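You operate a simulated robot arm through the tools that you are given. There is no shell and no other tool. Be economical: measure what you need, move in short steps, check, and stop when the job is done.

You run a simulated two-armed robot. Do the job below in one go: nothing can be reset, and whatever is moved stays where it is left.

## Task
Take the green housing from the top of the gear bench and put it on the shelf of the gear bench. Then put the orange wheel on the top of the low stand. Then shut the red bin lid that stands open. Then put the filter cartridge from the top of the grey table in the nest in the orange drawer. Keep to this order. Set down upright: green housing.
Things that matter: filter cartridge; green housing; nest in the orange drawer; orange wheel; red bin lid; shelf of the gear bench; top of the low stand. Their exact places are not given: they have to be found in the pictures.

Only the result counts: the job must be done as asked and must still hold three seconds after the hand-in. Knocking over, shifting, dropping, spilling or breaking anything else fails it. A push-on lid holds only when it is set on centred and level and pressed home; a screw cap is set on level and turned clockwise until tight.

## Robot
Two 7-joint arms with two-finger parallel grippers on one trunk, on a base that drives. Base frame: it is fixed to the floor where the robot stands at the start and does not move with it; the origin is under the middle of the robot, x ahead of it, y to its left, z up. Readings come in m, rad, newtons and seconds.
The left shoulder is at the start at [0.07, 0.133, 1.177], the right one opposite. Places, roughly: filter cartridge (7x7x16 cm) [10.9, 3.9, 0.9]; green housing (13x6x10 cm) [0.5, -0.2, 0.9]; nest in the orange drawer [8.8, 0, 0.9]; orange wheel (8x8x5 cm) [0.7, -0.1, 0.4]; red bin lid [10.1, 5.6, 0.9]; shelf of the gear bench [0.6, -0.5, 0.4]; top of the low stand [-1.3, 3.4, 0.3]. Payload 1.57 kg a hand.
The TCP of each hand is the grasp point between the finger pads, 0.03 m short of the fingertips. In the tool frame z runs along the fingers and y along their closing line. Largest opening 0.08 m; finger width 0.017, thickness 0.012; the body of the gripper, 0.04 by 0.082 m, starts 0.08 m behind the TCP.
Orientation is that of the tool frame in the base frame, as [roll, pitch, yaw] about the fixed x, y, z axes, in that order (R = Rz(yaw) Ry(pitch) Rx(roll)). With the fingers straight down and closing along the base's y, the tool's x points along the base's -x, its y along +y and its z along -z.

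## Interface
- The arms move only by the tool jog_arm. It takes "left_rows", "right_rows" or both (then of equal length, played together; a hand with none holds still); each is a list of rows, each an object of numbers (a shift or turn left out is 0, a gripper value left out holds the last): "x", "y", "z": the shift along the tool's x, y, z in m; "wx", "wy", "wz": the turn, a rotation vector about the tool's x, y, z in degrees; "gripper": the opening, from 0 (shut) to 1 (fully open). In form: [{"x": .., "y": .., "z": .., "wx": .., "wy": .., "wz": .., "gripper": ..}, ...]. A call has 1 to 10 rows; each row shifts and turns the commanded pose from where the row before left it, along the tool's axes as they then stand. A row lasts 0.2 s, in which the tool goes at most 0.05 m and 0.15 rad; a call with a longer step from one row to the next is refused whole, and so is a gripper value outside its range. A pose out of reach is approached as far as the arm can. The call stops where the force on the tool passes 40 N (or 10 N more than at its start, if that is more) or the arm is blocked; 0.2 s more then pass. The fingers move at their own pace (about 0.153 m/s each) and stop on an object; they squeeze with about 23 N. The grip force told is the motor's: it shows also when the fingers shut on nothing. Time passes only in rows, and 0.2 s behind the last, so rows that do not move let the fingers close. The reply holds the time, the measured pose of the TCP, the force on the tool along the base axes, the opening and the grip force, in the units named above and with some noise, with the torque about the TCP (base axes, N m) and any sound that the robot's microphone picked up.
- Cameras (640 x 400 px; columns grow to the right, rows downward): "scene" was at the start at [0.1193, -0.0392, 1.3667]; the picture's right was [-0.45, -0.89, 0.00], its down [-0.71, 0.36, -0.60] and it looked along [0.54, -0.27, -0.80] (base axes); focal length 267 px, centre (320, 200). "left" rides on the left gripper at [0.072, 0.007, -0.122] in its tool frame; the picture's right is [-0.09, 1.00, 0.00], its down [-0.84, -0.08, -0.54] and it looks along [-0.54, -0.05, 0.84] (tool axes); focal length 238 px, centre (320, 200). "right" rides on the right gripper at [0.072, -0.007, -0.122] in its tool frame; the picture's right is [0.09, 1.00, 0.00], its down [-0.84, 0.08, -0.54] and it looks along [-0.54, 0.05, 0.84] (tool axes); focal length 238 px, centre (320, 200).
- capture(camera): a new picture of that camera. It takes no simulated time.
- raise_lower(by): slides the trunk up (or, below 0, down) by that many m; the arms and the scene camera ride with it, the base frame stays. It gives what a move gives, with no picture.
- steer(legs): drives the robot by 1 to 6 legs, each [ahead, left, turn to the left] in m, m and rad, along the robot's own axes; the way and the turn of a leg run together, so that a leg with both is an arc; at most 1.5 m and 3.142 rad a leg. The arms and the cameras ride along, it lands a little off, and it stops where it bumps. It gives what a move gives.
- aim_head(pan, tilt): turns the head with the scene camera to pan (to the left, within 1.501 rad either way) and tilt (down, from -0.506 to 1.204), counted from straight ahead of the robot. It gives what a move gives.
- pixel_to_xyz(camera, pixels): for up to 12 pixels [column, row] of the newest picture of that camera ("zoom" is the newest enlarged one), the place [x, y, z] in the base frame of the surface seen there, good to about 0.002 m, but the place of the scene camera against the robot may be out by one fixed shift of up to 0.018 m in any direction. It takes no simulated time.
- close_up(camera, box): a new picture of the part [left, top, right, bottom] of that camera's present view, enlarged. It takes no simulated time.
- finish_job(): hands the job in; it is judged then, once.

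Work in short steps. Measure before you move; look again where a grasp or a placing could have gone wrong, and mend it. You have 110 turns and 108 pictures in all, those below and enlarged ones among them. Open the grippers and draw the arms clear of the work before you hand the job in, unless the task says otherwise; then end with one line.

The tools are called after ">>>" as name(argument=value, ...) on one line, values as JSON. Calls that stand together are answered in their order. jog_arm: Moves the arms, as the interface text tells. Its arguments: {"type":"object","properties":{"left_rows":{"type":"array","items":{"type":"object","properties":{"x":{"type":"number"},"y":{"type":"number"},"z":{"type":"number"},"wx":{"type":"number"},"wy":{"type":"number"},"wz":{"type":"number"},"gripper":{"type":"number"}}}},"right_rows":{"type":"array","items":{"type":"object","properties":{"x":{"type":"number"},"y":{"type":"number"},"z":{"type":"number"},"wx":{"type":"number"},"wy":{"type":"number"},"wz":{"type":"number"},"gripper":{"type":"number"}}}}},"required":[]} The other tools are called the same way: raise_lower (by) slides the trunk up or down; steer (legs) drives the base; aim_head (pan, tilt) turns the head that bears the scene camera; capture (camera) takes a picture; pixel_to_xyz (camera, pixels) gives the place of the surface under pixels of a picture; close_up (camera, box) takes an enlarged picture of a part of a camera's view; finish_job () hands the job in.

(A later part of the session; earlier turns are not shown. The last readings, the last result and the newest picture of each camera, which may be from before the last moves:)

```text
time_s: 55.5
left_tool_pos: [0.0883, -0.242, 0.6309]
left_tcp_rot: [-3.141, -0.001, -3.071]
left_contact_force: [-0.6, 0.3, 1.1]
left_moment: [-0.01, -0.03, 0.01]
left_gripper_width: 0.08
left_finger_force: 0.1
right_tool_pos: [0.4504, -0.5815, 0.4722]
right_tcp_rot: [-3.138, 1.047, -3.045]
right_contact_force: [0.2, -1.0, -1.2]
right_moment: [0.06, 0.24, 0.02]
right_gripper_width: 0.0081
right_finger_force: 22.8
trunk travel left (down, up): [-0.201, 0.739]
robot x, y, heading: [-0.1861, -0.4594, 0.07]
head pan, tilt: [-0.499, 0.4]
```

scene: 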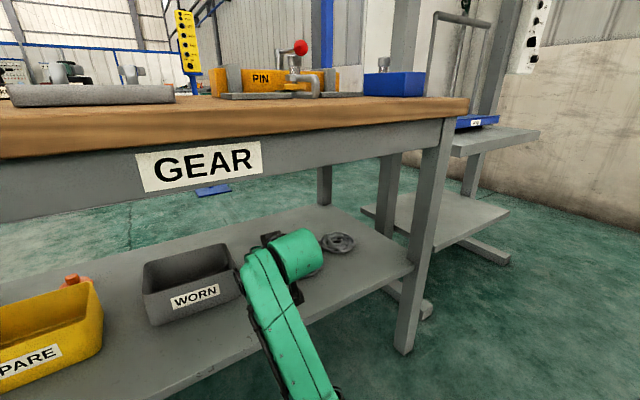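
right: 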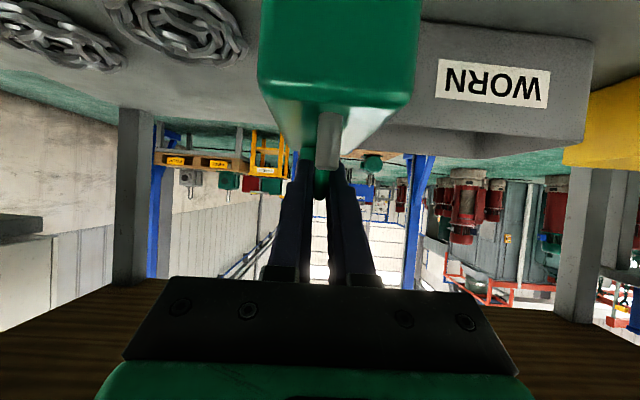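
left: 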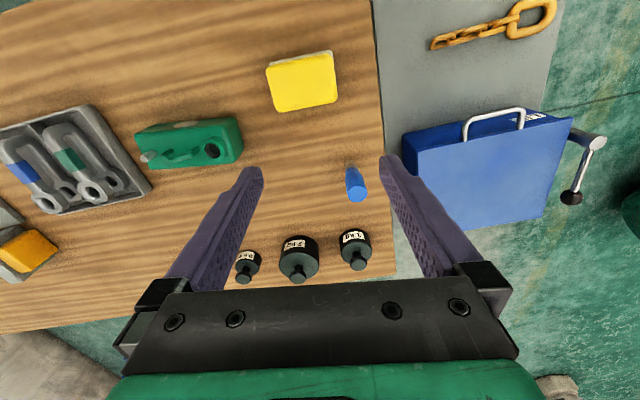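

The load has dropped to about 1 N: it is touching down. A last 1.5 mm, then open and retract along the tool.

>>> jog_arm(right_rows=[{"x": 0.0013, "z": 0.0008}, {"gripper": 0.5}, {}, {}, {"z": -0.02}, {"z": -0.03}, {"z": -0.03}])

>>> capture(camera="right")

```text
time_s: 57.1
left_tool_pos: [0.0895, -0.2434, 0.6308]
left_tcp_rot: [3.141, 0.001, -3.072]
left_contact_force: [0.3, -0.4, 0.0]
left_moment: [0.01, 0.01, 0.01]
left_gripper_width: 0.0799
left_finger_force: 0.0
right_tool_pos: [0.3807, -0.5908, 0.5127]
right_tcp_rot: [-3.139, 1.044, -3.044]
right_contact_force: [0.0, 0.1, -0.7]
right_moment: [0.0, 0.01, 0.0]
right_gripper_width: 0.0401
right_finger_force: 0.1
trunk travel left (down, up): [-0.201, 0.739]
robot x, y, heading: [-0.1871, -0.4539, 0.073]
head pan, tilt: [-0.499, 0.4]
```

```text
77 pictures are left
```

right: 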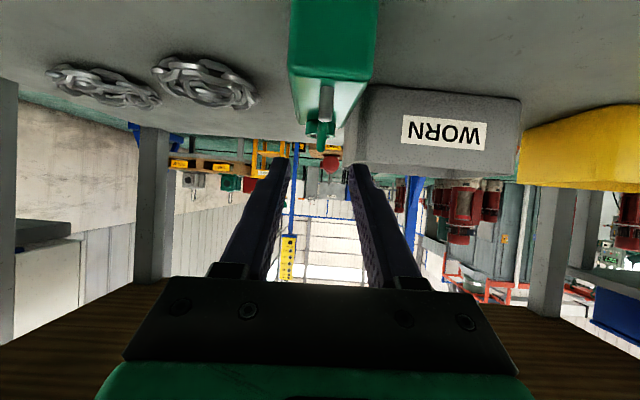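

The housing stands upright on the shelf. Now the wheel: it lies behind the SPARE bin, so I consider coming from behind the bench. I back off, raise the trunk and look.

>>> jog_arm(right_rows=[{"z": -0.04}, {"z": -0.04}, {"gripper": 1}])

>>> steer(legs=[[-0.5, 0, 0]])

>>> aim_head(pan=-0.05, tilt=0.3)

>>> capture(camera="scene")

>>> raise_lower(by=0.4)

>>> raise_lower(by=0.3)

>>> aim_head(pan=0.3, tilt=0.3)

>>> capture(camera="scene")

```text
time_s: 57.9
left_tool_pos: [0.0886, -0.241, 0.6316]
left_tcp_rot: [3.141, 0.0, -3.073]
left_contact_force: [-0.4, 0.9, -0.6]
left_moment: [0.0, -0.01, 0.0]
left_gripper_width: 0.08
left_finger_force: 0.0
right_tool_pos: [0.312, -0.5956, 0.5496]
right_tcp_rot: [-3.138, 1.045, -3.044]
right_contact_force: [0.7, 0.5, -0.1]
right_moment: [0.02, 0.05, 0.04]
right_gripper_width: 0.0799
right_finger_force: 0.2
trunk travel left (down, up): [-0.201, 0.739]
robot x, y, heading: [-0.1886, -0.4541, 0.071]
head pan, tilt: [-0.499, 0.4]
```

```text
time_s: 60.8
left_tool_pos: [-0.4122, -0.2758, 0.6313]
left_tcp_rot: [3.141, -0.001, -3.065]
left_contact_force: [0.3, -0.2, 0.5]
left_moment: [0.01, 0.0, 0.02]
left_gripper_width: 0.08
left_finger_force: 0.0
right_tool_pos: [-0.1854, -0.6294, 0.5501]
right_tcp_rot: [-3.138, 1.046, -3.038]
right_contact_force: [0.0, -0.5, -0.1]
right_moment: [-0.02, 0.01, -0.02]
right_gripper_width: 0.0801
right_finger_force: 0.1
trunk travel left (down, up): [-0.201, 0.739]
robot x, y, heading: [-0.6829, -0.4909, 0.079]
head pan, tilt: [-0.499, 0.4]
```

```text
time_s: 61.7
left_tool_pos: [-0.411, -0.2776, 0.6311]
left_tcp_rot: [-3.14, -0.002, -3.062]
left_contact_force: [-0.8, -0.1, -0.3]
left_moment: [-0.01, 0.02, 0.02]
left_gripper_width: 0.0803
left_finger_force: 0.0
right_tool_pos: [-0.186, -0.629, 0.5492]
right_tcp_rot: [-3.137, 1.046, -3.037]
right_contact_force: [0.3, -0.1, 1.1]
right_moment: [-0.01, 0.05, -0.02]
right_gripper_width: 0.0799
right_finger_force: 0.0
trunk travel left (down, up): [-0.201, 0.739]
robot x, y, heading: [-0.6858, -0.4929, 0.078]
head pan, tilt: [-0.051, 0.3]
```

```text
76 pictures are left
```

scene: 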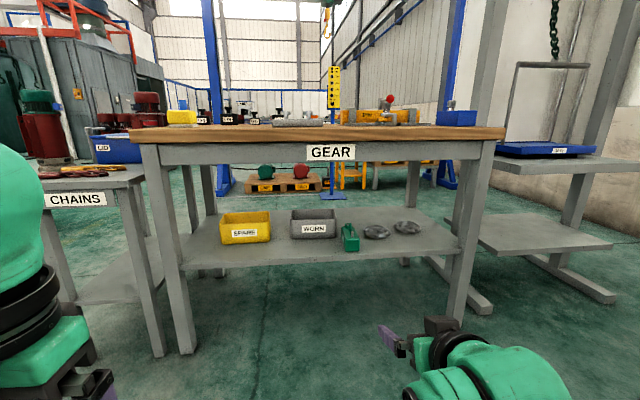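

```text
time_s: 65.5
left_tool_pos: [-0.4112, -0.2762, 1.032]
left_tcp_rot: [-3.141, 0.001, -3.063]
left_contact_force: [-0.1, 0.7, 0.1]
left_moment: [0.0, 0.01, 0.0]
left_gripper_width: 0.0799
left_finger_force: 0.1
right_tool_pos: [-0.1857, -0.6297, 0.9494]
right_tcp_rot: [-3.137, 1.047, -3.037]
right_contact_force: [0.7, -0.6, 0.4]
right_moment: [-0.01, -0.01, -0.02]
right_gripper_width: 0.0802
right_finger_force: 0.1
trunk travel left (down, up): [-0.601, 0.339]
robot x, y, heading: [-0.6835, -0.4941, 0.078]
head pan, tilt: [-0.051, 0.3]
```

```text
time_s: 68.5
left_tool_pos: [-0.4115, -0.2768, 1.3307]
left_tcp_rot: [-3.14, 0.0, -3.063]
left_contact_force: [0.8, -0.3, -0.2]
left_moment: [-0.04, -0.03, -0.01]
left_gripper_width: 0.08
left_finger_force: 0.0
right_tool_pos: [-0.1853, -0.6298, 1.2493]
right_tcp_rot: [-3.139, 1.046, -3.037]
right_contact_force: [-0.7, 0.4, -0.4]
right_moment: [0.02, 0.03, -0.02]
right_gripper_width: 0.0799
right_finger_force: 0.0
trunk travel left (down, up): [-0.901, 0.039]
robot x, y, heading: [-0.6873, -0.4947, 0.081]
head pan, tilt: [-0.051, 0.3]
```

```text
time_s: 69.4
left_tool_pos: [-0.4115, -0.2769, 1.3303]
left_tcp_rot: [-3.141, 0.0, -3.063]
left_contact_force: [-0.2, 0.6, -0.2]
left_moment: [-0.02, -0.02, -0.01]
left_gripper_width: 0.0801
left_finger_force: 0.0
right_tool_pos: [-0.1858, -0.629, 1.2493]
right_tcp_rot: [-3.137, 1.045, -3.036]
right_contact_force: [-0.7, 0.5, -0.3]
right_moment: [-0.01, 0.0, 0.01]
right_gripper_width: 0.0799
right_finger_force: 0.0
trunk travel left (down, up): [-0.901, 0.039]
robot x, y, heading: [-0.6843, -0.4944, 0.08]
head pan, tilt: [0.3, 0.3]
```

```text
75 pictures are left
```

scene: 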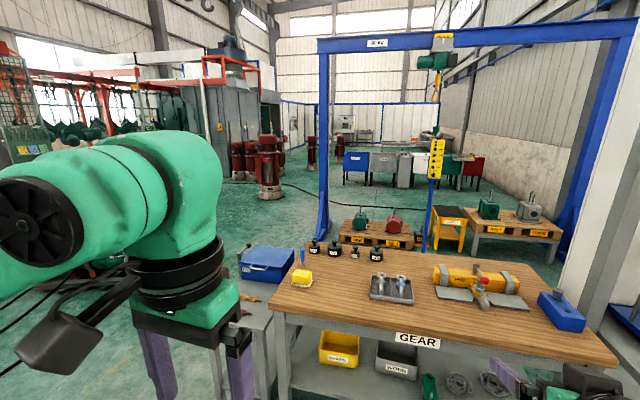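

The housing stands on the shelf. I measure the free floor behind and left of the bench, the portal leg and the pallets.

>>> pixel_to_xyz(camera="scene", pixels=[[325, 225], [322, 255], [345, 245], [410, 250], [425, 250], [240, 225], [300, 222], [240, 275], [250, 210], [450, 250], [265, 200], [545, 262]])

>>> aim_head(pan=1.3, tilt=0.3)

>>> capture(camera="scene")

```text
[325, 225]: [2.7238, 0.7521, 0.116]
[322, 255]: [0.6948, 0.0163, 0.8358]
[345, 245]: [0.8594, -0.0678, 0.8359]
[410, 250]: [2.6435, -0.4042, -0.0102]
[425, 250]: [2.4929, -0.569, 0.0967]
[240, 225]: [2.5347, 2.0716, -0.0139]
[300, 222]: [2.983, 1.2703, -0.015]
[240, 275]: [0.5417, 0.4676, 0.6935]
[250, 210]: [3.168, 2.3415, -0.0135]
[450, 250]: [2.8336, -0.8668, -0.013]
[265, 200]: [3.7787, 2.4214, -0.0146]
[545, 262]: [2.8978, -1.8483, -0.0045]
```

```text
time_s: 70.7
left_tool_pos: [-0.4119, -0.2762, 1.332]
left_tcp_rot: [-3.141, 0.0, -3.064]
left_contact_force: [-0.2, 0.0, -0.4]
left_moment: [0.0, -0.01, -0.01]
left_gripper_width: 0.0799
left_finger_force: 0.0
right_tool_pos: [-0.1847, -0.6288, 1.2495]
right_tcp_rot: [-3.137, 1.046, -3.037]
right_contact_force: [-0.2, -0.3, 0.1]
right_moment: [0.0, 0.01, 0.02]
right_gripper_width: 0.08
right_finger_force: 0.1
trunk travel left (down, up): [-0.901, 0.039]
robot x, y, heading: [-0.6845, -0.4946, 0.08]
head pan, tilt: [1.3, 0.3]
```

```text
74 pictures are left
```

scene: 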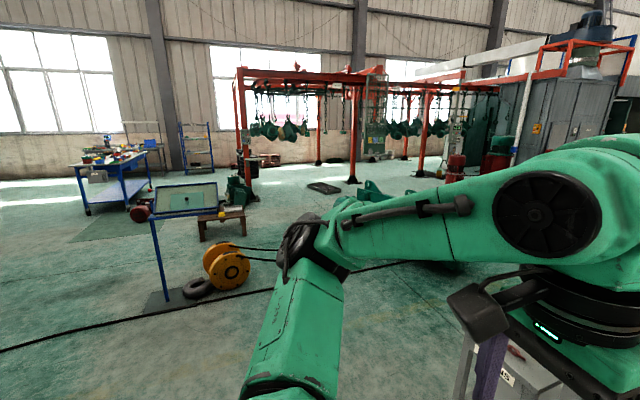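

>>> pixel_to_xyz(camera="scene", pixels=[[230, 285], [170, 300], [200, 290], [235, 215], [220, 238], [400, 262], [100, 330], [250, 300], [360, 275], [90, 212], [330, 187], [440, 262]])

>>> aim_head(pan=0.75, tilt=0.3)

>>> jog_arm(left_rows=[{"x": 0.0, "y": 0.0}])

>>> capture(camera="scene")

```text
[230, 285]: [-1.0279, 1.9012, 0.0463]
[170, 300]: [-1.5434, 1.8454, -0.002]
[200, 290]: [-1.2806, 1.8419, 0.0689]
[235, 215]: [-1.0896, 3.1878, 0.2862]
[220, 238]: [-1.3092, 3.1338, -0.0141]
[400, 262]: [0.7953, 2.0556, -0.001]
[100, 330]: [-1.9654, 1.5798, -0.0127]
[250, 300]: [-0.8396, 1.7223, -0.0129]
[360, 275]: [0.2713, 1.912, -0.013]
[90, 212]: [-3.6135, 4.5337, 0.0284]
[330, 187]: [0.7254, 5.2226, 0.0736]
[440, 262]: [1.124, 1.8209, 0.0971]
```

```text
time_s: 71.6
left_tool_pos: [-0.4101, -0.2767, 1.3311]
left_tcp_rot: [3.141, 0.0, -3.064]
left_contact_force: [0.8, -0.2, 0.3]
left_moment: [-0.02, 0.0, -0.01]
left_gripper_width: 0.0802
left_finger_force: 0.2
right_tool_pos: [-0.1849, -0.6294, 1.2495]
right_tcp_rot: [-3.139, 1.046, -3.037]
right_contact_force: [0.4, -0.2, 0.1]
right_moment: [0.02, 0.01, 0.02]
right_gripper_width: 0.0803
right_finger_force: 0.0
trunk travel left (down, up): [-0.901, 0.039]
robot x, y, heading: [-0.6836, -0.4934, 0.084]
head pan, tilt: [0.75, 0.3]
```

```text
time_s: 72.0
left_tool_pos: [-0.4095, -0.2766, 1.3295]
left_tcp_rot: [3.14, -0.001, -3.065]
left_contact_force: [-0.7, -0.3, -0.3]
left_moment: [0.0, 0.01, 0.01]
left_gripper_width: 0.0798
left_finger_force: 0.1
right_tool_pos: [-0.1853, -0.6293, 1.2502]
right_tcp_rot: [-3.139, 1.045, -3.036]
right_contact_force: [0.7, -0.5, 0.2]
right_moment: [0.03, 0.02, -0.01]
right_gripper_width: 0.0798
right_finger_force: 0.0
trunk travel left (down, up): [-0.901, 0.039]
robot x, y, heading: [-0.6898, -0.4919, 0.079]
head pan, tilt: [0.75, 0.3]
```

```text
73 pictures are left
```

scene: 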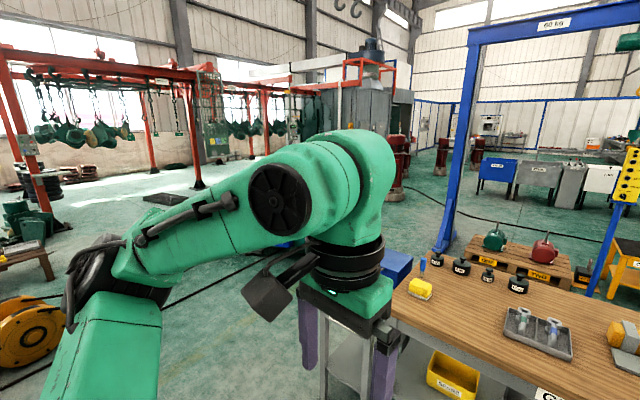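

The low stand is the brown stool near (−1.2, 3.15). There is about 1.5 m free behind the bench, so I go around on the left. I pull the right hand in, sidestep left, and look along the passage.

>>> jog_arm(right_rows=[{"x": 0.02, "z": -0.0346}, {"x": 0.02, "z": -0.0346}, {"x": 0.02, "z": -0.0346}, {"x": 0.02, "z": -0.0346}, {"x": 0.02, "z": -0.0346}, {"x": 0.02, "z": -0.0346}])

>>> steer(legs=[[0, 1.5, -0.08], [0, 0.1, 0]])

>>> aim_head(pan=-0.1, tilt=0.5)

>>> capture(camera="scene")

```text
time_s: 72.6
left_tool_pos: [-0.4114, -0.278, 1.3301]
left_tcp_rot: [3.141, 0.001, -3.062]
left_contact_force: [0.4, 0.8, 1.1]
left_moment: [0.0, 0.0, 0.02]
left_gripper_width: 0.0799
left_finger_force: 0.0
right_tool_pos: [-0.2163, -0.6697, 1.2532]
right_tcp_rot: [-2.715, 1.015, -2.733]
right_contact_force: [0.1, 0.1, 0.8]
right_moment: [0.01, 0.03, -0.03]
right_gripper_width: 0.08
right_finger_force: 0.0
right hand out of reach, approached as far as the arm can: row 1, 2
trunk travel left (down, up): [-0.901, 0.039]
robot x, y, heading: [-0.6883, -0.4965, 0.075]
head pan, tilt: [0.75, 0.3]
stopped in row 2 (right hand): the arm was blocked; the commanded pose is now the measured one
```

```text
time_s: 80.7
left_tool_pos: [-0.4513, 1.2868, 1.3318]
left_tcp_rot: [3.138, 0.001, 3.137]
left_contact_force: [-0.5, 0.1, 0.3]
left_moment: [0.01, -0.05, 0.03]
left_gripper_width: 0.0799
left_finger_force: 0.1
right_tool_pos: [-0.2888, 0.8799, 1.2515]
right_tcp_rot: [-2.726, 1.015, -2.822]
right_contact_force: [0.9, -1.2, -0.6]
right_moment: [0.03, -0.01, 0.0]
right_gripper_width: 0.0801
right_finger_force: 0.1
trunk travel left (down, up): [-0.901, 0.039]
robot x, y, heading: [-0.7427, 1.0991, -0.003]
head pan, tilt: [0.75, 0.3]
```

```text
time_s: 81.9
left_tool_pos: [-0.4493, 1.292, 1.331]
left_tcp_rot: [-3.141, 0.0, 3.135]
left_contact_force: [1.1, 0.9, -0.6]
left_moment: [0.02, 0.02, -0.02]
left_gripper_width: 0.0799
left_finger_force: 0.1
right_tool_pos: [-0.2882, 0.8846, 1.2533]
right_tcp_rot: [-2.716, 1.014, -2.818]
right_contact_force: [0.0, -0.4, 0.1]
right_moment: [-0.03, 0.03, -0.01]
right_gripper_width: 0.08
right_finger_force: 0.2
trunk travel left (down, up): [-0.901, 0.039]
robot x, y, heading: [-0.7376, 1.1005, -0.009]
head pan, tilt: [-0.099, 0.499]
```

```text
72 pictures are left
```

scene: 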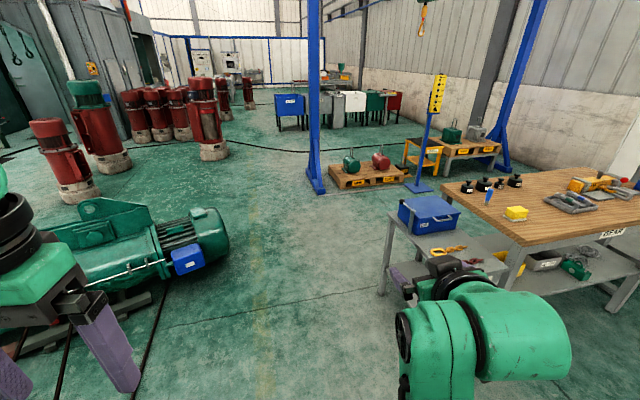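

A passage lies between the motor (right end at ~(225,265)) and the CHAINS table leg (383,293). I measure it.

>>> pixel_to_xyz(camera="scene", pixels=[[228, 250], [205, 275], [383, 293], [392, 215], [320, 195], [300, 250], [350, 185], [417, 190], [475, 215], [140, 300], [413, 225], [460, 260]])

```text
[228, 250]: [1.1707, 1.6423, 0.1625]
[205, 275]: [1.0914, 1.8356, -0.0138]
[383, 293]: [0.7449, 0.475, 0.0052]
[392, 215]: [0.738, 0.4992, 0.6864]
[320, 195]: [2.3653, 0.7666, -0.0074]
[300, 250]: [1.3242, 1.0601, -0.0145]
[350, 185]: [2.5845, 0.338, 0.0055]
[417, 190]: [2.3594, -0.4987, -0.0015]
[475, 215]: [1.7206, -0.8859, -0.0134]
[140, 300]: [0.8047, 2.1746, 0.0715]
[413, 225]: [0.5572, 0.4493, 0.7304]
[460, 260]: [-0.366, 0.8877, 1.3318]
```

The passage is 1.1 m wide. I drive along y≈1.05 to x≈1.55, turn around, and strafe behind the bench.

>>> steer(legs=[[1.5, -0.04, 0], [0.8, 0, 0], [0, 0, 3.14], [0, 1.05, 0]])

>>> aim_head(pan=0, tilt=0.5)

>>> capture(camera="scene")

```text
refused: leg 1 is longer than a leg can be; nothing moved
```

```text
time_s: 82.6
left_tool_pos: [-0.4502, 1.2912, 1.3314]
left_tcp_rot: [3.141, 0.0, 3.137]
left_contact_force: [0.4, 1.0, -0.3]
left_moment: [0.04, 0.0, 0.0]
left_gripper_width: 0.0801
left_finger_force: 0.1
right_tool_pos: [-0.2893, 0.8845, 1.2532]
right_tcp_rot: [-2.717, 1.015, -2.817]
right_contact_force: [0.0, 0.8, -0.7]
right_moment: [0.01, 0.03, -0.01]
right_gripper_width: 0.0802
right_finger_force: 0.0
trunk travel left (down, up): [-0.901, 0.039]
robot x, y, heading: [-0.7439, 1.1005, -0.01]
head pan, tilt: [0.0, 0.499]
```

```text
71 pictures are left
```

scene: 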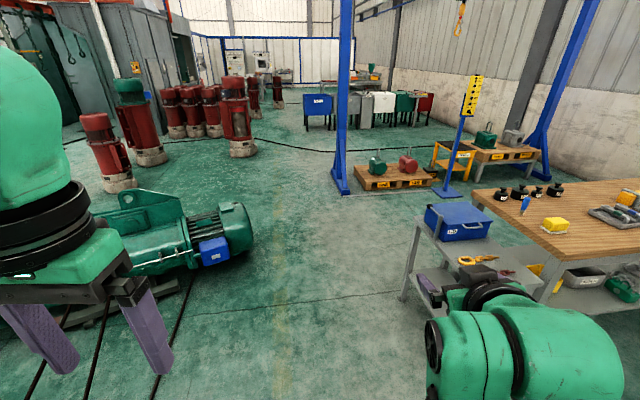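

The leg was a hair too long; same route with shorter legs.

>>> steer(legs=[[1.2, -0.03, 0], [1.1, 0, 0], [0, 0, 3.14], [0, 1.05, 0]])

>>> aim_head(pan=0, tilt=0.6)

>>> raise_lower(by=-0.4)

>>> capture(camera="scene")

```text
time_s: 106.6
left_tool_pos: [1.2664, -0.2083, 1.3319]
left_tcp_rot: [3.14, 0.0, -0.073]
left_contact_force: [-0.5, 0.5, -0.2]
left_moment: [0.0, 0.02, -0.03]
left_gripper_width: 0.0798
left_finger_force: 0.2
right_tool_pos: [1.1333, 0.2085, 1.2533]
right_tcp_rot: [-2.718, 1.013, 0.257]
right_contact_force: [0.1, 0.1, 0.3]
right_moment: [-0.01, -0.01, 0.01]
right_gripper_width: 0.0799
right_finger_force: 0.0
trunk travel left (down, up): [-0.901, 0.039]
robot x, y, heading: [1.5693, -0.0337, 3.068]
head pan, tilt: [0.0, 0.499]
```

```text
time_s: 107.2
left_tool_pos: [1.2664, -0.2087, 1.332]
left_tcp_rot: [-3.141, 0.0, -0.071]
left_contact_force: [0.1, -0.9, -0.4]
left_moment: [0.01, -0.01, 0.0]
left_gripper_width: 0.0797
left_finger_force: 0.0
right_tool_pos: [1.1318, 0.2068, 1.2529]
right_tcp_rot: [-2.715, 1.015, 0.259]
right_contact_force: [-0.1, 0.1, 0.6]
right_moment: [0.01, -0.01, -0.03]
right_gripper_width: 0.08
right_finger_force: 0.1
trunk travel left (down, up): [-0.901, 0.039]
robot x, y, heading: [1.5715, -0.0389, 3.069]
head pan, tilt: [0.0, 0.6]
```

```text
time_s: 111.1
left_tool_pos: [1.2668, -0.2092, 0.9309]
left_tcp_rot: [3.14, -0.001, -0.072]
left_contact_force: [0.2, 0.4, 0.2]
left_moment: [-0.03, -0.01, -0.01]
left_gripper_width: 0.0802
left_finger_force: 0.1
right_tool_pos: [1.133, 0.2071, 0.854]
right_tcp_rot: [-2.718, 1.015, 0.26]
right_contact_force: [0.2, 0.2, 0.8]
right_moment: [0.0, -0.03, 0.02]
right_gripper_width: 0.0798
right_finger_force: 0.1
trunk travel left (down, up): [-0.501, 0.439]
robot x, y, heading: [1.5688, -0.0408, 3.065]
head pan, tilt: [0.0, 0.6]
```

```text
70 pictures are left
```

scene: 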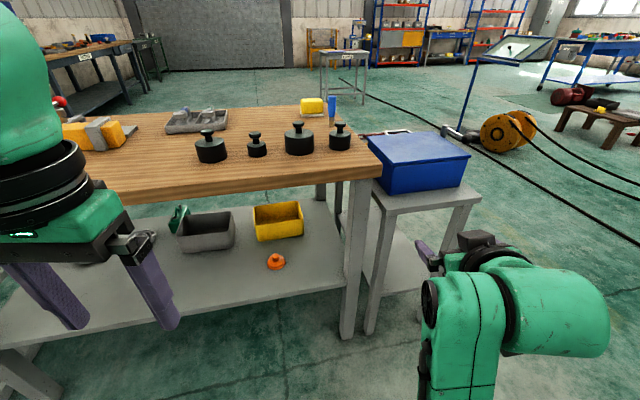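

Excellent: the wheel is in the open from behind, at (275,262). I zoom in and measure it.

>>> close_up(camera="scene", box=[235, 225, 315, 290])

>>> pixel_to_xyz(camera="scene", pixels=[[265, 263], [285, 263], [275, 256], [275, 266], [275, 270], [270, 285], [275, 290], [290, 195], [340, 180], [330, 285], [255, 238]])

```text
6.15 times, centred on (275, 258) of scene
```

zoom: 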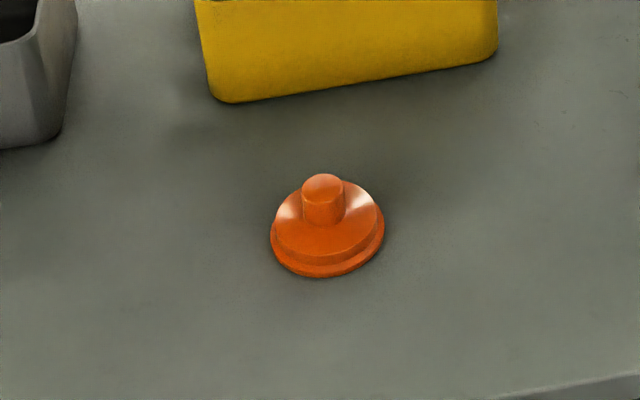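

```text
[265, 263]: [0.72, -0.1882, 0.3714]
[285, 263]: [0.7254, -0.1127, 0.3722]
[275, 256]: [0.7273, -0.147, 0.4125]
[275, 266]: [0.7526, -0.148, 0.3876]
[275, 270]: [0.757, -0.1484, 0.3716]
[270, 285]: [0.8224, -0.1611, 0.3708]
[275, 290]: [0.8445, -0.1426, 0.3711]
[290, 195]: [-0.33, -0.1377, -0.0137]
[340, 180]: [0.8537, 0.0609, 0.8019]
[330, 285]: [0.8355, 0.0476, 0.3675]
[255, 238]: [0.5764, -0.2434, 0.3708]
```

The wheel has a central hub (about (0.722, −0.147) in scene coordinates, top z≈0.435) that I can grip. I right the right hand's orientation (45° tilt, pointing −x) and lower the trunk.

>>> jog_arm(right_rows=[{"wx": -4.16, "wy": 4.91, "wz": 2.1, "z": 0.02}, {"wx": -4.16, "wy": 4.91, "wz": 2.1, "z": 0.02}, {"wx": -4.16, "wy": 4.91, "wz": 2.1, "z": 0.02}, {}])

>>> raise_lower(by=-0.3)

>>> capture(camera="right")

```text
time_s: 112.1
left_tool_pos: [1.2676, -0.2099, 0.9307]
left_tcp_rot: [-3.141, 0.001, -0.071]
left_contact_force: [0.0, -0.6, -0.3]
left_moment: [0.0, 0.02, -0.01]
left_gripper_width: 0.0801
left_finger_force: 0.2
right_tool_pos: [1.0847, 0.2156, 0.8197]
right_tcp_rot: [3.141, 0.786, 0.0]
right_contact_force: [0.5, -0.7, -0.3]
right_moment: [-0.01, 0.0, 0.0]
right_gripper_width: 0.0799
right_finger_force: 0.0
trunk travel left (down, up): [-0.501, 0.439]
robot x, y, heading: [1.5697, -0.0409, 3.073]
head pan, tilt: [0.0, 0.6]
```

```text
time_s: 115.1
left_tool_pos: [1.2663, -0.2082, 0.6311]
left_tcp_rot: [3.141, 0.001, -0.073]
left_contact_force: [0.1, -0.3, -0.6]
left_moment: [-0.03, 0.03, -0.01]
left_gripper_width: 0.08
left_finger_force: 0.1
right_tool_pos: [1.0839, 0.2161, 0.5217]
right_tcp_rot: [-3.141, 0.785, 0.001]
right_contact_force: [-0.6, -0.1, 0.4]
right_moment: [0.01, 0.04, 0.02]
right_gripper_width: 0.0801
right_finger_force: 0.0
trunk travel left (down, up): [-0.201, 0.739]
robot x, y, heading: [1.5706, -0.039, 3.065]
head pan, tilt: [0.0, 0.6]
```

```text
68 pictures are left
```

right: 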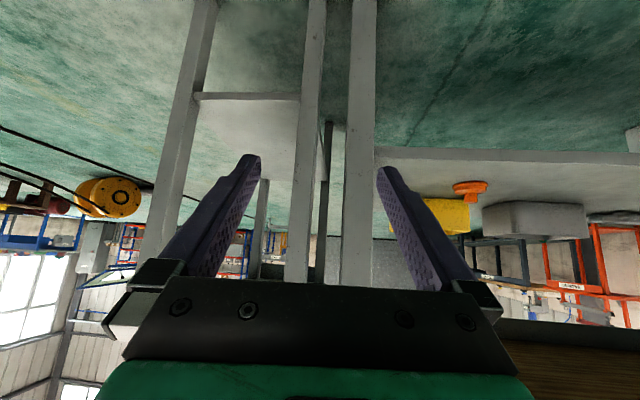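

>>> steer(legs=[[0, 0.36, 0.07]])

>>> capture(camera="right")

```text
time_s: 117.4
left_tool_pos: [1.264, -0.589, 0.6313]
left_tcp_rot: [-3.141, 0.0, -0.009]
left_contact_force: [-0.4, 0.4, -0.4]
left_moment: [-0.03, -0.01, 0.01]
left_gripper_width: 0.08
left_finger_force: 0.1
right_tool_pos: [1.0558, -0.1761, 0.5218]
right_tcp_rot: [-3.141, 0.785, 0.064]
right_contact_force: [0.6, 0.2, -0.4]
right_moment: [-0.02, -0.01, 0.0]
right_gripper_width: 0.08
right_finger_force: 0.1
trunk travel left (down, up): [-0.201, 0.739]
robot x, y, heading: [1.5549, -0.399, 3.133]
head pan, tilt: [0.0, 0.6]
```

```text
67 pictures are left
```

right: 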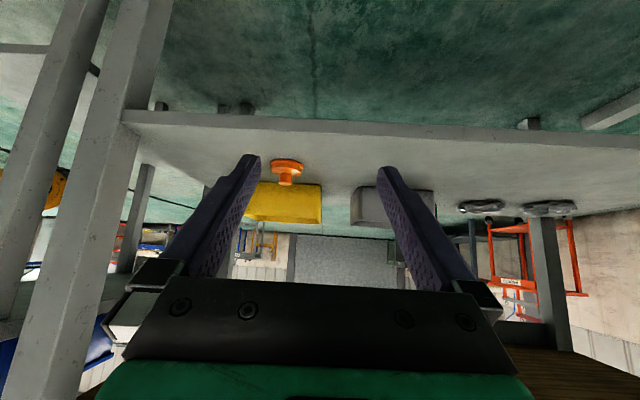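

>>> close_up(camera="right", box=[250, 140, 330, 200])

>>> pixel_to_xyz(camera="right", pixels=[[286, 179], [286, 184], [281, 180], [291, 180], [272, 166], [301, 166], [287, 160], [240, 125], [360, 135]])

```text
6.67 times, centred on (290, 170) of right
```

zoom: 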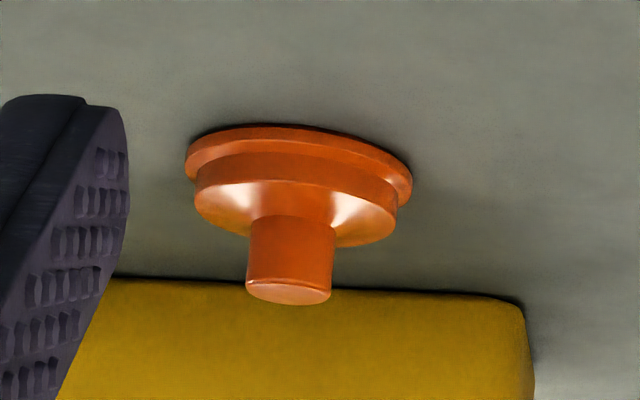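

```text
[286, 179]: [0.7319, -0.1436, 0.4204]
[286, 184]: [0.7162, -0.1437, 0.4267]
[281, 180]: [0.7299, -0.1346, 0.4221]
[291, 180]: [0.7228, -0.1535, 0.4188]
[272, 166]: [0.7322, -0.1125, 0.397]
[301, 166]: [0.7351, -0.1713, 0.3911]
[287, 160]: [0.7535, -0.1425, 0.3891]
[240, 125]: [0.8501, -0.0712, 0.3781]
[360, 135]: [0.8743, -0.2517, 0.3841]
```

>>> pixel_to_xyz(camera="zoom", pixels=[[220, 210], [370, 220], [240, 225], [345, 238], [290, 225], [285, 295], [300, 170], [300, 195], [250, 285], [330, 290]])

```text
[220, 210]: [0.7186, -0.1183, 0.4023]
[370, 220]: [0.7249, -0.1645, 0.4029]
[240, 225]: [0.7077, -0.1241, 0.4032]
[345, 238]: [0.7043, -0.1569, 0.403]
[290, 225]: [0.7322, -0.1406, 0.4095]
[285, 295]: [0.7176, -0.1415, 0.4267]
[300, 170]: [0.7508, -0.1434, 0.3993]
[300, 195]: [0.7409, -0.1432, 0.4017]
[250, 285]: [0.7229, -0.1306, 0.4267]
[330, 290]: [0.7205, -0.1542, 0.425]
```

The hub is at (0.718, −0.142), z 0.403–0.427, radius 0.0135. I drive ahead 0.25 m to a pre-grasp behind it.

>>> steer(legs=[[0.25, -0.037, 0]])

>>> capture(camera="right")

>>> close_up(camera="right", box=[200, 60, 440, 210])

```text
time_s: 119.2
left_tool_pos: [1.0115, -0.549, 0.6324]
left_tcp_rot: [-3.141, -0.001, -0.013]
left_contact_force: [-0.1, -1.4, -0.7]
left_moment: [0.01, 0.02, 0.01]
left_gripper_width: 0.0802
left_finger_force: 0.1
right_tool_pos: [0.8042, -0.1335, 0.5205]
right_tcp_rot: [3.14, 0.787, 0.059]
right_contact_force: [0.1, -0.2, -0.6]
right_moment: [-0.02, -0.01, -0.02]
right_gripper_width: 0.0797
right_finger_force: 0.2
trunk travel left (down, up): [-0.201, 0.739]
robot x, y, heading: [1.306, -0.3589, 3.127]
head pan, tilt: [0.0, 0.6]
```

```text
65 pictures are left
```

right: 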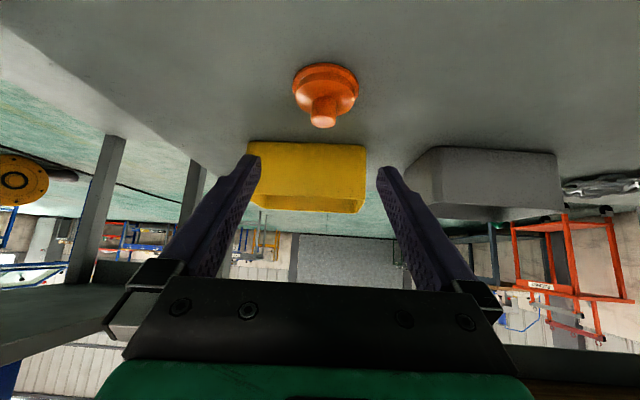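

```text
2.67 times, centred on (320, 135) of right
```

zoom: 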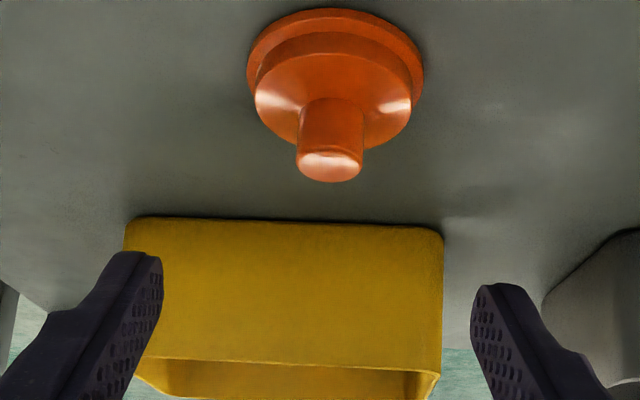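

>>> pixel_to_xyz(camera="zoom", pixels=[[330, 165], [305, 160], [355, 160], [330, 130], [330, 155], [330, 178], [270, 100], [400, 100]])

```text
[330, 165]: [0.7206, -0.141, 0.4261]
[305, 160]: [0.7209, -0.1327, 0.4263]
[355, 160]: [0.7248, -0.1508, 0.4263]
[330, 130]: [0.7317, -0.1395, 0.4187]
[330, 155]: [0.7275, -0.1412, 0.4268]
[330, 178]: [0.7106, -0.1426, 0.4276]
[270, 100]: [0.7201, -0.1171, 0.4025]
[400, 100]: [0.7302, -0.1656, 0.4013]
```

I go to TCP (0.737, −0.141, 0.433) and close on the hub.

>>> jog_arm(right_rows=[{"x": 0.0144, "y": 0.0035, "z": 0.03, "gripper": 0.7}, {"z": 0.04}, {"z": 0.0394}, {}])

>>> capture(camera="right")

```text
time_s: 120.2
left_tool_pos: [1.012, -0.5485, 0.6315]
left_tcp_rot: [3.141, 0.0, -0.012]
left_contact_force: [-0.2, -0.3, -0.4]
left_moment: [-0.01, 0.0, 0.01]
left_gripper_width: 0.0801
left_finger_force: 0.2
right_tool_pos: [0.7383, -0.1433, 0.4378]
right_tcp_rot: [3.141, 0.785, 0.059]
right_contact_force: [-0.4, 0.2, -0.3]
right_moment: [0.0, 0.0, -0.03]
right_gripper_width: 0.056
right_finger_force: 0.0
trunk travel left (down, up): [-0.201, 0.739]
robot x, y, heading: [1.2995, -0.3582, 3.129]
head pan, tilt: [0.0, 0.6]
```

```text
63 pictures are left
```

right: 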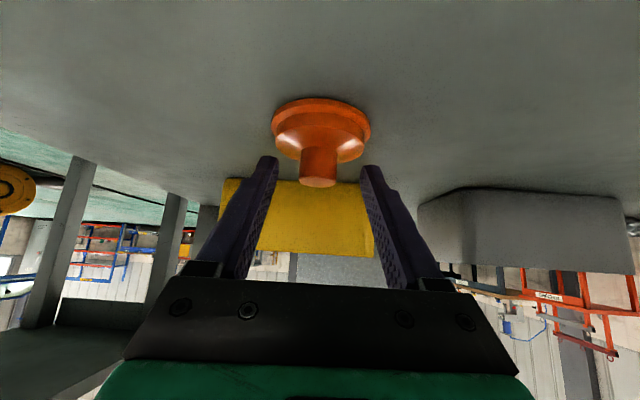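

Hub is centred (column 319). A few mm deeper, then close and lift.

>>> jog_arm(right_rows=[{"x": 0.0015, "z": 0.006}, {"gripper": 0}, {}, {}])

>>> jog_arm(right_rows=[{"x": -0.014, "z": -0.014}, {"x": -0.02, "z": -0.02}, {}])

>>> capture(camera="right")

```text
time_s: 121.2
left_tool_pos: [1.0109, -0.5477, 0.6314]
left_tcp_rot: [-3.141, -0.001, -0.013]
left_contact_force: [0.9, -0.4, 0.2]
left_moment: [-0.01, -0.01, 0.01]
left_gripper_width: 0.08
left_finger_force: 0.0
right_tool_pos: [0.7349, -0.1417, 0.4311]
right_tcp_rot: [-3.14, 0.786, 0.06]
right_contact_force: [-2.0, 0.8, 0.0]
right_moment: [-0.04, 0.18, -0.07]
right_gripper_width: 0.0255
right_finger_force: 22.5
trunk travel left (down, up): [-0.201, 0.739]
robot x, y, heading: [1.3025, -0.3592, 3.126]
head pan, tilt: [0.0, 0.6]
```

```text
time_s: 122.0
left_tool_pos: [1.0106, -0.5495, 0.6305]
left_tcp_rot: [3.141, -0.002, -0.012]
left_contact_force: [-0.2, 0.0, 0.0]
left_moment: [0.0, 0.01, 0.01]
left_gripper_width: 0.0801
left_finger_force: 0.0
right_tool_pos: [0.7325, -0.1413, 0.4762]
right_tcp_rot: [-3.141, 0.783, 0.06]
right_contact_force: [-1.6, 0.7, -5.5]
right_moment: [0.0, -0.09, 0.0]
right_gripper_width: 0.0253
right_finger_force: 22.3
trunk travel left (down, up): [-0.201, 0.739]
robot x, y, heading: [1.3035, -0.3582, 3.127]
head pan, tilt: [0.0, 0.6]
```

```text
62 pictures are left
```

right: 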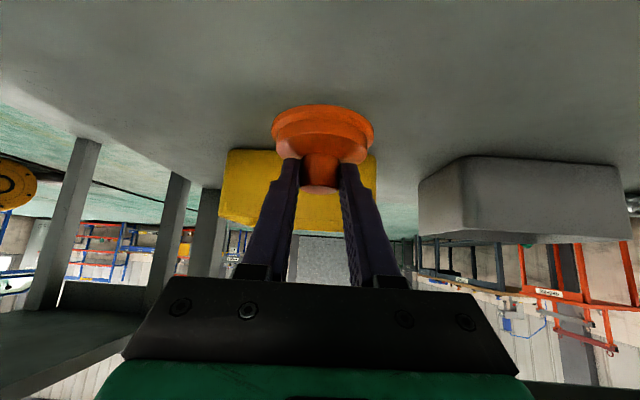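

The wheel is held (width 0.0253, lifted level). I back out, raise, and drive around towards the low stand, stopping to look.

>>> steer(legs=[[-0.28, 0, 0]])

>>> raise_lower(by=0.4)

>>> steer(legs=[[0, -1.4, 0], [1.4, 0, 0], [0.4, 0, 0]])

>>> aim_head(pan=-0.9, tilt=0.4)

>>> capture(camera="scene")

```text
time_s: 124.0
left_tool_pos: [1.301, -0.5524, 0.6317]
left_tcp_rot: [-3.141, -0.002, -0.003]
left_contact_force: [0.4, -0.6, -0.9]
left_moment: [0.02, 0.02, 0.05]
left_gripper_width: 0.0799
left_finger_force: 0.2
right_tool_pos: [1.021, -0.1503, 0.4764]
right_tcp_rot: [3.141, 0.783, 0.071]
right_contact_force: [0.7, 0.5, -5.6]
right_moment: [0.01, -0.09, 0.0]
right_gripper_width: 0.0256
right_finger_force: 23.6
trunk travel left (down, up): [-0.201, 0.739]
robot x, y, heading: [1.5886, -0.3601, 3.139]
head pan, tilt: [0.0, 0.6]
```

```text
time_s: 127.9
left_tool_pos: [1.3004, -0.5528, 1.031]
left_tcp_rot: [3.141, -0.001, -0.002]
left_contact_force: [0.3, 0.1, 0.4]
left_moment: [-0.03, 0.02, 0.0]
left_gripper_width: 0.0802
left_finger_force: 0.1
right_tool_pos: [1.0191, -0.1507, 0.8758]
right_tcp_rot: [-3.141, 0.785, 0.072]
right_contact_force: [0.2, 0.2, -5.7]
right_moment: [0.01, -0.07, -0.01]
right_gripper_width: 0.0255
right_finger_force: 23.4
trunk travel left (down, up): [-0.601, 0.339]
robot x, y, heading: [1.5912, -0.3598, 3.14]
head pan, tilt: [0.0, 0.6]
```

```text
time_s: 143.7
left_tool_pos: [-0.546, 0.8467, 1.0305]
left_tcp_rot: [-3.139, -0.003, 0.003]
left_contact_force: [0.8, 0.2, 0.3]
left_moment: [-0.01, -0.03, -0.02]
left_gripper_width: 0.0802
left_finger_force: 0.1
right_tool_pos: [-0.8296, 1.2479, 0.8757]
right_tcp_rot: [-3.141, 0.783, 0.073]
right_contact_force: [-1.1, 0.0, -6.3]
right_moment: [0.02, -0.08, -0.02]
right_gripper_width: 0.0253
right_finger_force: 23.6
trunk travel left (down, up): [-0.601, 0.339]
robot x, y, heading: [-0.2562, 1.0408, -3.139]
head pan, tilt: [0.0, 0.6]
```

```text
time_s: 144.9
left_tool_pos: [-0.5466, 0.8478, 1.0302]
left_tcp_rot: [3.141, -0.002, 0.001]
left_contact_force: [0.2, -0.1, -0.1]
left_moment: [-0.03, -0.01, -0.01]
left_gripper_width: 0.08
left_finger_force: 0.1
right_tool_pos: [-0.8293, 1.2483, 0.8761]
right_tcp_rot: [-3.14, 0.784, 0.074]
right_contact_force: [-1.1, 0.0, -5.8]
right_moment: [-0.01, -0.07, 0.01]
right_gripper_width: 0.0253
right_finger_force: 22.9
trunk travel left (down, up): [-0.601, 0.339]
robot x, y, heading: [-0.2528, 1.0361, -3.138]
head pan, tilt: [-0.901, 0.4]
```

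```text
61 pictures are left
```

scene: 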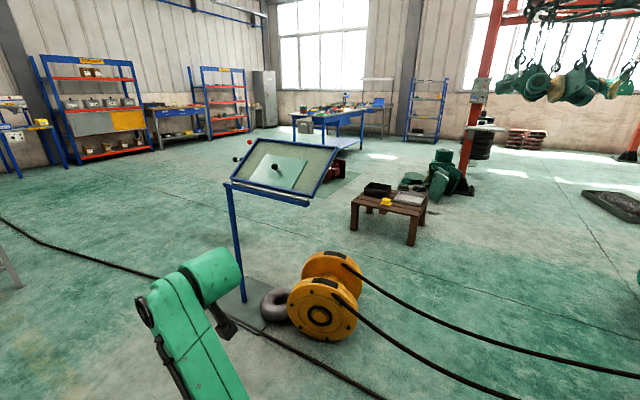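

The low stand is at (390,205) with some items on it. I measure it and the cables, and zoom in.

>>> pixel_to_xyz(camera="scene", pixels=[[352, 202], [413, 215], [425, 200], [382, 192], [395, 207], [370, 200], [60, 247], [150, 274], [420, 315], [420, 345], [325, 370], [500, 345]])

>>> close_up(camera="scene", box=[335, 160, 455, 250])

```text
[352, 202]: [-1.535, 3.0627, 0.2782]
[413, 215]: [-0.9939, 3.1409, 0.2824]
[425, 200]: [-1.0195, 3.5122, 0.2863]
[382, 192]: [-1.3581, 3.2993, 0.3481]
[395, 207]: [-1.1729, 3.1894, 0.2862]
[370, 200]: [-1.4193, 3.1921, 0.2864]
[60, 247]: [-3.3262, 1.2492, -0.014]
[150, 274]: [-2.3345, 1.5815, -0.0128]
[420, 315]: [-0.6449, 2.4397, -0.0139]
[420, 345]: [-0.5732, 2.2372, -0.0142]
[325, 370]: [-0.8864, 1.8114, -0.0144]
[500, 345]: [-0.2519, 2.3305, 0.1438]
```

```text
4.44 times, centred on (395, 205) of scene
```

zoom: 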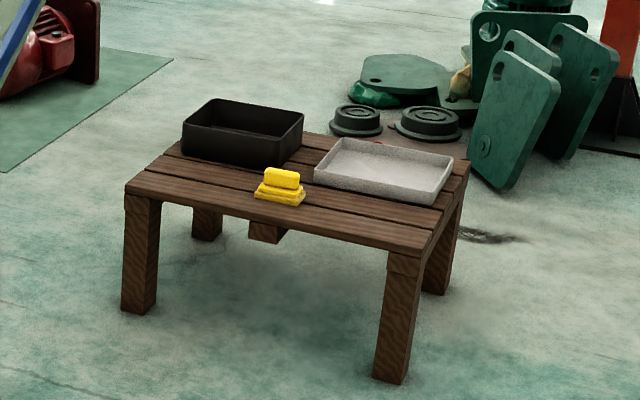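

>>> pixel_to_xyz(camera="zoom", pixels=[[130, 190], [175, 160], [183, 158], [245, 172], [258, 195], [300, 205], [200, 185], [225, 195], [315, 185], [435, 207], [425, 245], [350, 225]])

>>> aim_head(pan=-0.2, tilt=0.5)

>>> capture(camera="scene")

```text
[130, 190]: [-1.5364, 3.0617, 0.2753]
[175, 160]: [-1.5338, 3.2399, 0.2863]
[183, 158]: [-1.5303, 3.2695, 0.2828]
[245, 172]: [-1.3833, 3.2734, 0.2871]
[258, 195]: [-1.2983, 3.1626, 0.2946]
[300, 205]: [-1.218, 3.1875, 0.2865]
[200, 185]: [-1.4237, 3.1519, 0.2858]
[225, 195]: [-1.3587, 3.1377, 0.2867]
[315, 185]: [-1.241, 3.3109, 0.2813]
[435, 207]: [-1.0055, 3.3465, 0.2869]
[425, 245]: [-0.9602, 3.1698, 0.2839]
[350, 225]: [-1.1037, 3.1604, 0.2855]
```

```text
time_s: 145.9
left_tool_pos: [-0.5461, 0.8475, 1.0314]
left_tcp_rot: [3.14, -0.003, 0.001]
left_contact_force: [-0.1, -0.5, 0.2]
left_moment: [0.03, -0.01, -0.01]
left_gripper_width: 0.0801
left_finger_force: 0.1
right_tool_pos: [-0.83, 1.2491, 0.8759]
right_tcp_rot: [-3.14, 0.783, 0.074]
right_contact_force: [-0.2, 0.1, -6.2]
right_moment: [0.0, -0.11, -0.01]
right_gripper_width: 0.0254
right_finger_force: 23.0
trunk travel left (down, up): [-0.601, 0.339]
robot x, y, heading: [-0.2566, 1.0394, -3.142]
head pan, tilt: [-0.201, 0.499]
```

```text
59 pictures are left
```

scene: 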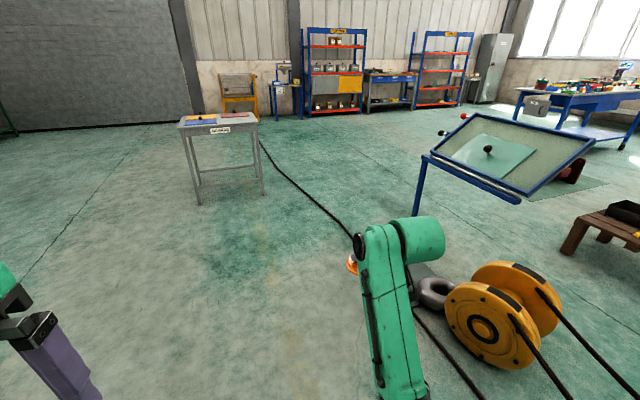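

The stand's front-left area around (−1.44, 3.155) is free. I measure the sign panel and other obstacles along the west route.

>>> pixel_to_xyz(camera="scene", pixels=[[428, 160], [515, 200], [590, 145], [467, 117], [412, 215], [300, 190], [255, 160], [575, 175], [550, 190], [400, 240], [190, 200], [265, 190]])

```text
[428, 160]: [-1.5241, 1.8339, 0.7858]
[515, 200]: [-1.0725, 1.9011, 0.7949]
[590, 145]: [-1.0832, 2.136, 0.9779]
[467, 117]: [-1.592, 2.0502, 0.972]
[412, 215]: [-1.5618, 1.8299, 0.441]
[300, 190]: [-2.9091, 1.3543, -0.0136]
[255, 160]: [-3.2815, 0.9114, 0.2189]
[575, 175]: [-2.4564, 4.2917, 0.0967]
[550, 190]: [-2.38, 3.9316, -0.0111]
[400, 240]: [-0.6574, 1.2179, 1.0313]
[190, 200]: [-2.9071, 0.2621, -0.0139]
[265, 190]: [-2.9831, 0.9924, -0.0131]
```

I drive west past the sign, turn to face +y, and go north to west of the stand's front.

>>> steer(legs=[[1.4, 0, 0], [0.55, 0, 0], [0, 0, -1.571], [1.4, 0, 0]])

>>> aim_head(pan=-0.7, tilt=0.6)

>>> capture(camera="scene")

```text
time_s: 166.2
left_tool_pos: [-2.4237, 2.7075, 1.0307]
left_tcp_rot: [3.141, -0.002, -1.604]
left_contact_force: [0.4, -0.3, 0.4]
left_moment: [0.0, 0.02, -0.02]
left_gripper_width: 0.0801
left_finger_force: 0.1
right_tool_pos: [-2.0119, 2.9752, 0.8753]
right_tcp_rot: [3.141, 0.783, -1.531]
right_contact_force: [-0.6, -0.7, -6.0]
right_moment: [-0.08, 0.0, 0.02]
right_gripper_width: 0.0252
right_finger_force: 23.4
trunk travel left (down, up): [-0.601, 0.339]
robot x, y, heading: [-2.2379, 2.405, 1.534]
head pan, tilt: [-0.201, 0.499]
```

```text
time_s: 167.1
left_tool_pos: [-2.4239, 2.7062, 1.0308]
left_tcp_rot: [-3.141, 0.0, -1.605]
left_contact_force: [0.3, -0.5, -0.5]
left_moment: [-0.01, 0.0, -0.01]
left_gripper_width: 0.0801
left_finger_force: 0.0
right_tool_pos: [-2.0124, 2.9759, 0.8746]
right_tcp_rot: [-3.141, 0.782, -1.532]
right_contact_force: [0.1, 0.4, -5.5]
right_moment: [-0.1, 0.01, 0.01]
right_gripper_width: 0.025
right_finger_force: 22.7
trunk travel left (down, up): [-0.601, 0.339]
robot x, y, heading: [-2.2392, 2.412, 1.54]
head pan, tilt: [-0.7, 0.6]
```

```text
58 pictures are left
```

scene: 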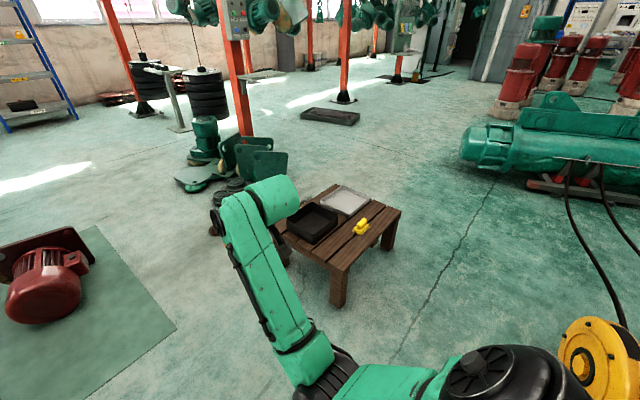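

>>> raise_lower(by=-0.4)

>>> steer(legs=[[0, -0.5, 0.03]])

>>> capture(camera="right")

>>> aim_head(pan=-0.5, tilt=0.75)

>>> capture(camera="scene")

```text
time_s: 170.9
left_tool_pos: [-2.4239, 2.7068, 0.6313]
left_tcp_rot: [3.14, -0.002, -1.604]
left_contact_force: [-0.8, 0.8, -0.5]
left_moment: [-0.02, 0.03, -0.01]
left_gripper_width: 0.08
left_finger_force: 0.0
right_tool_pos: [-2.0131, 2.9741, 0.4752]
right_tcp_rot: [3.141, 0.784, -1.531]
right_contact_force: [-0.8, 0.1, -5.5]
right_moment: [-0.09, -0.03, -0.02]
right_gripper_width: 0.0251
right_finger_force: 22.9
trunk travel left (down, up): [-0.201, 0.739]
robot x, y, heading: [-2.2423, 2.4063, 1.537]
head pan, tilt: [-0.7, 0.6]
```

```text
time_s: 173.8
left_tool_pos: [-1.9391, 2.6915, 0.6311]
left_tcp_rot: [-3.141, -0.002, -1.571]
left_contact_force: [0.2, -0.5, -0.3]
left_moment: [-0.02, 0.02, 0.01]
left_gripper_width: 0.08
left_finger_force: 0.0
right_tool_pos: [-1.5366, 2.9739, 0.4754]
right_tcp_rot: [3.141, 0.783, -1.499]
right_contact_force: [-0.3, 0.6, -5.1]
right_moment: [-0.07, -0.03, -0.01]
right_gripper_width: 0.0254
right_finger_force: 23.1
trunk travel left (down, up): [-0.201, 0.739]
robot x, y, heading: [-1.749, 2.402, 1.573]
head pan, tilt: [-0.7, 0.6]
```

```text
57 pictures are left
```

right: 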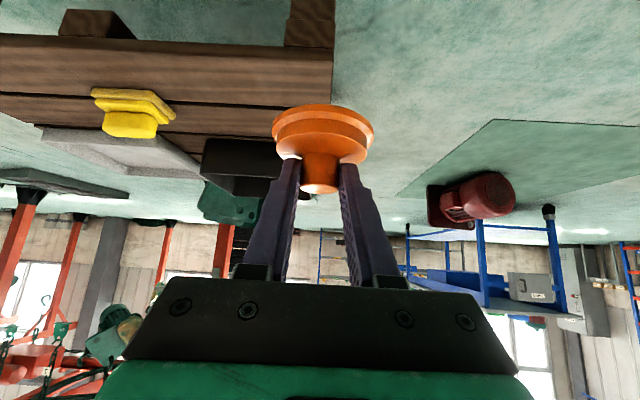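

```text
time_s: 174.6
left_tool_pos: [-1.9395, 2.6912, 0.6318]
left_tcp_rot: [3.141, -0.001, -1.57]
left_contact_force: [-0.4, 0.3, 0.3]
left_moment: [-0.01, 0.01, -0.04]
left_gripper_width: 0.0801
left_finger_force: 0.0
right_tool_pos: [-1.5364, 2.973, 0.4748]
right_tcp_rot: [3.141, 0.783, -1.498]
right_contact_force: [-0.2, 1.1, -5.3]
right_moment: [-0.11, -0.01, 0.02]
right_gripper_width: 0.0251
right_finger_force: 23.2
trunk travel left (down, up): [-0.201, 0.739]
robot x, y, heading: [-1.7454, 2.4011, 1.569]
head pan, tilt: [-0.499, 0.75]
```

```text
56 pictures are left
```

scene: 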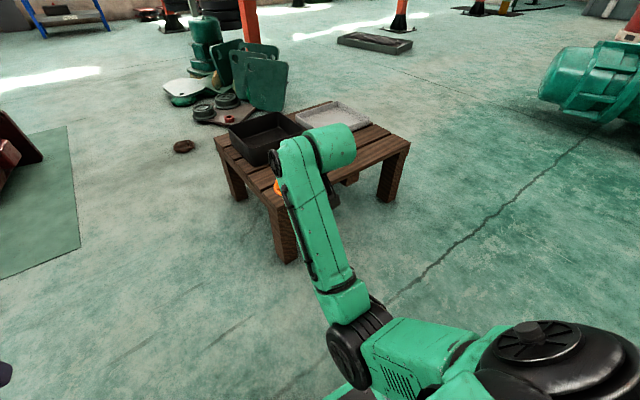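

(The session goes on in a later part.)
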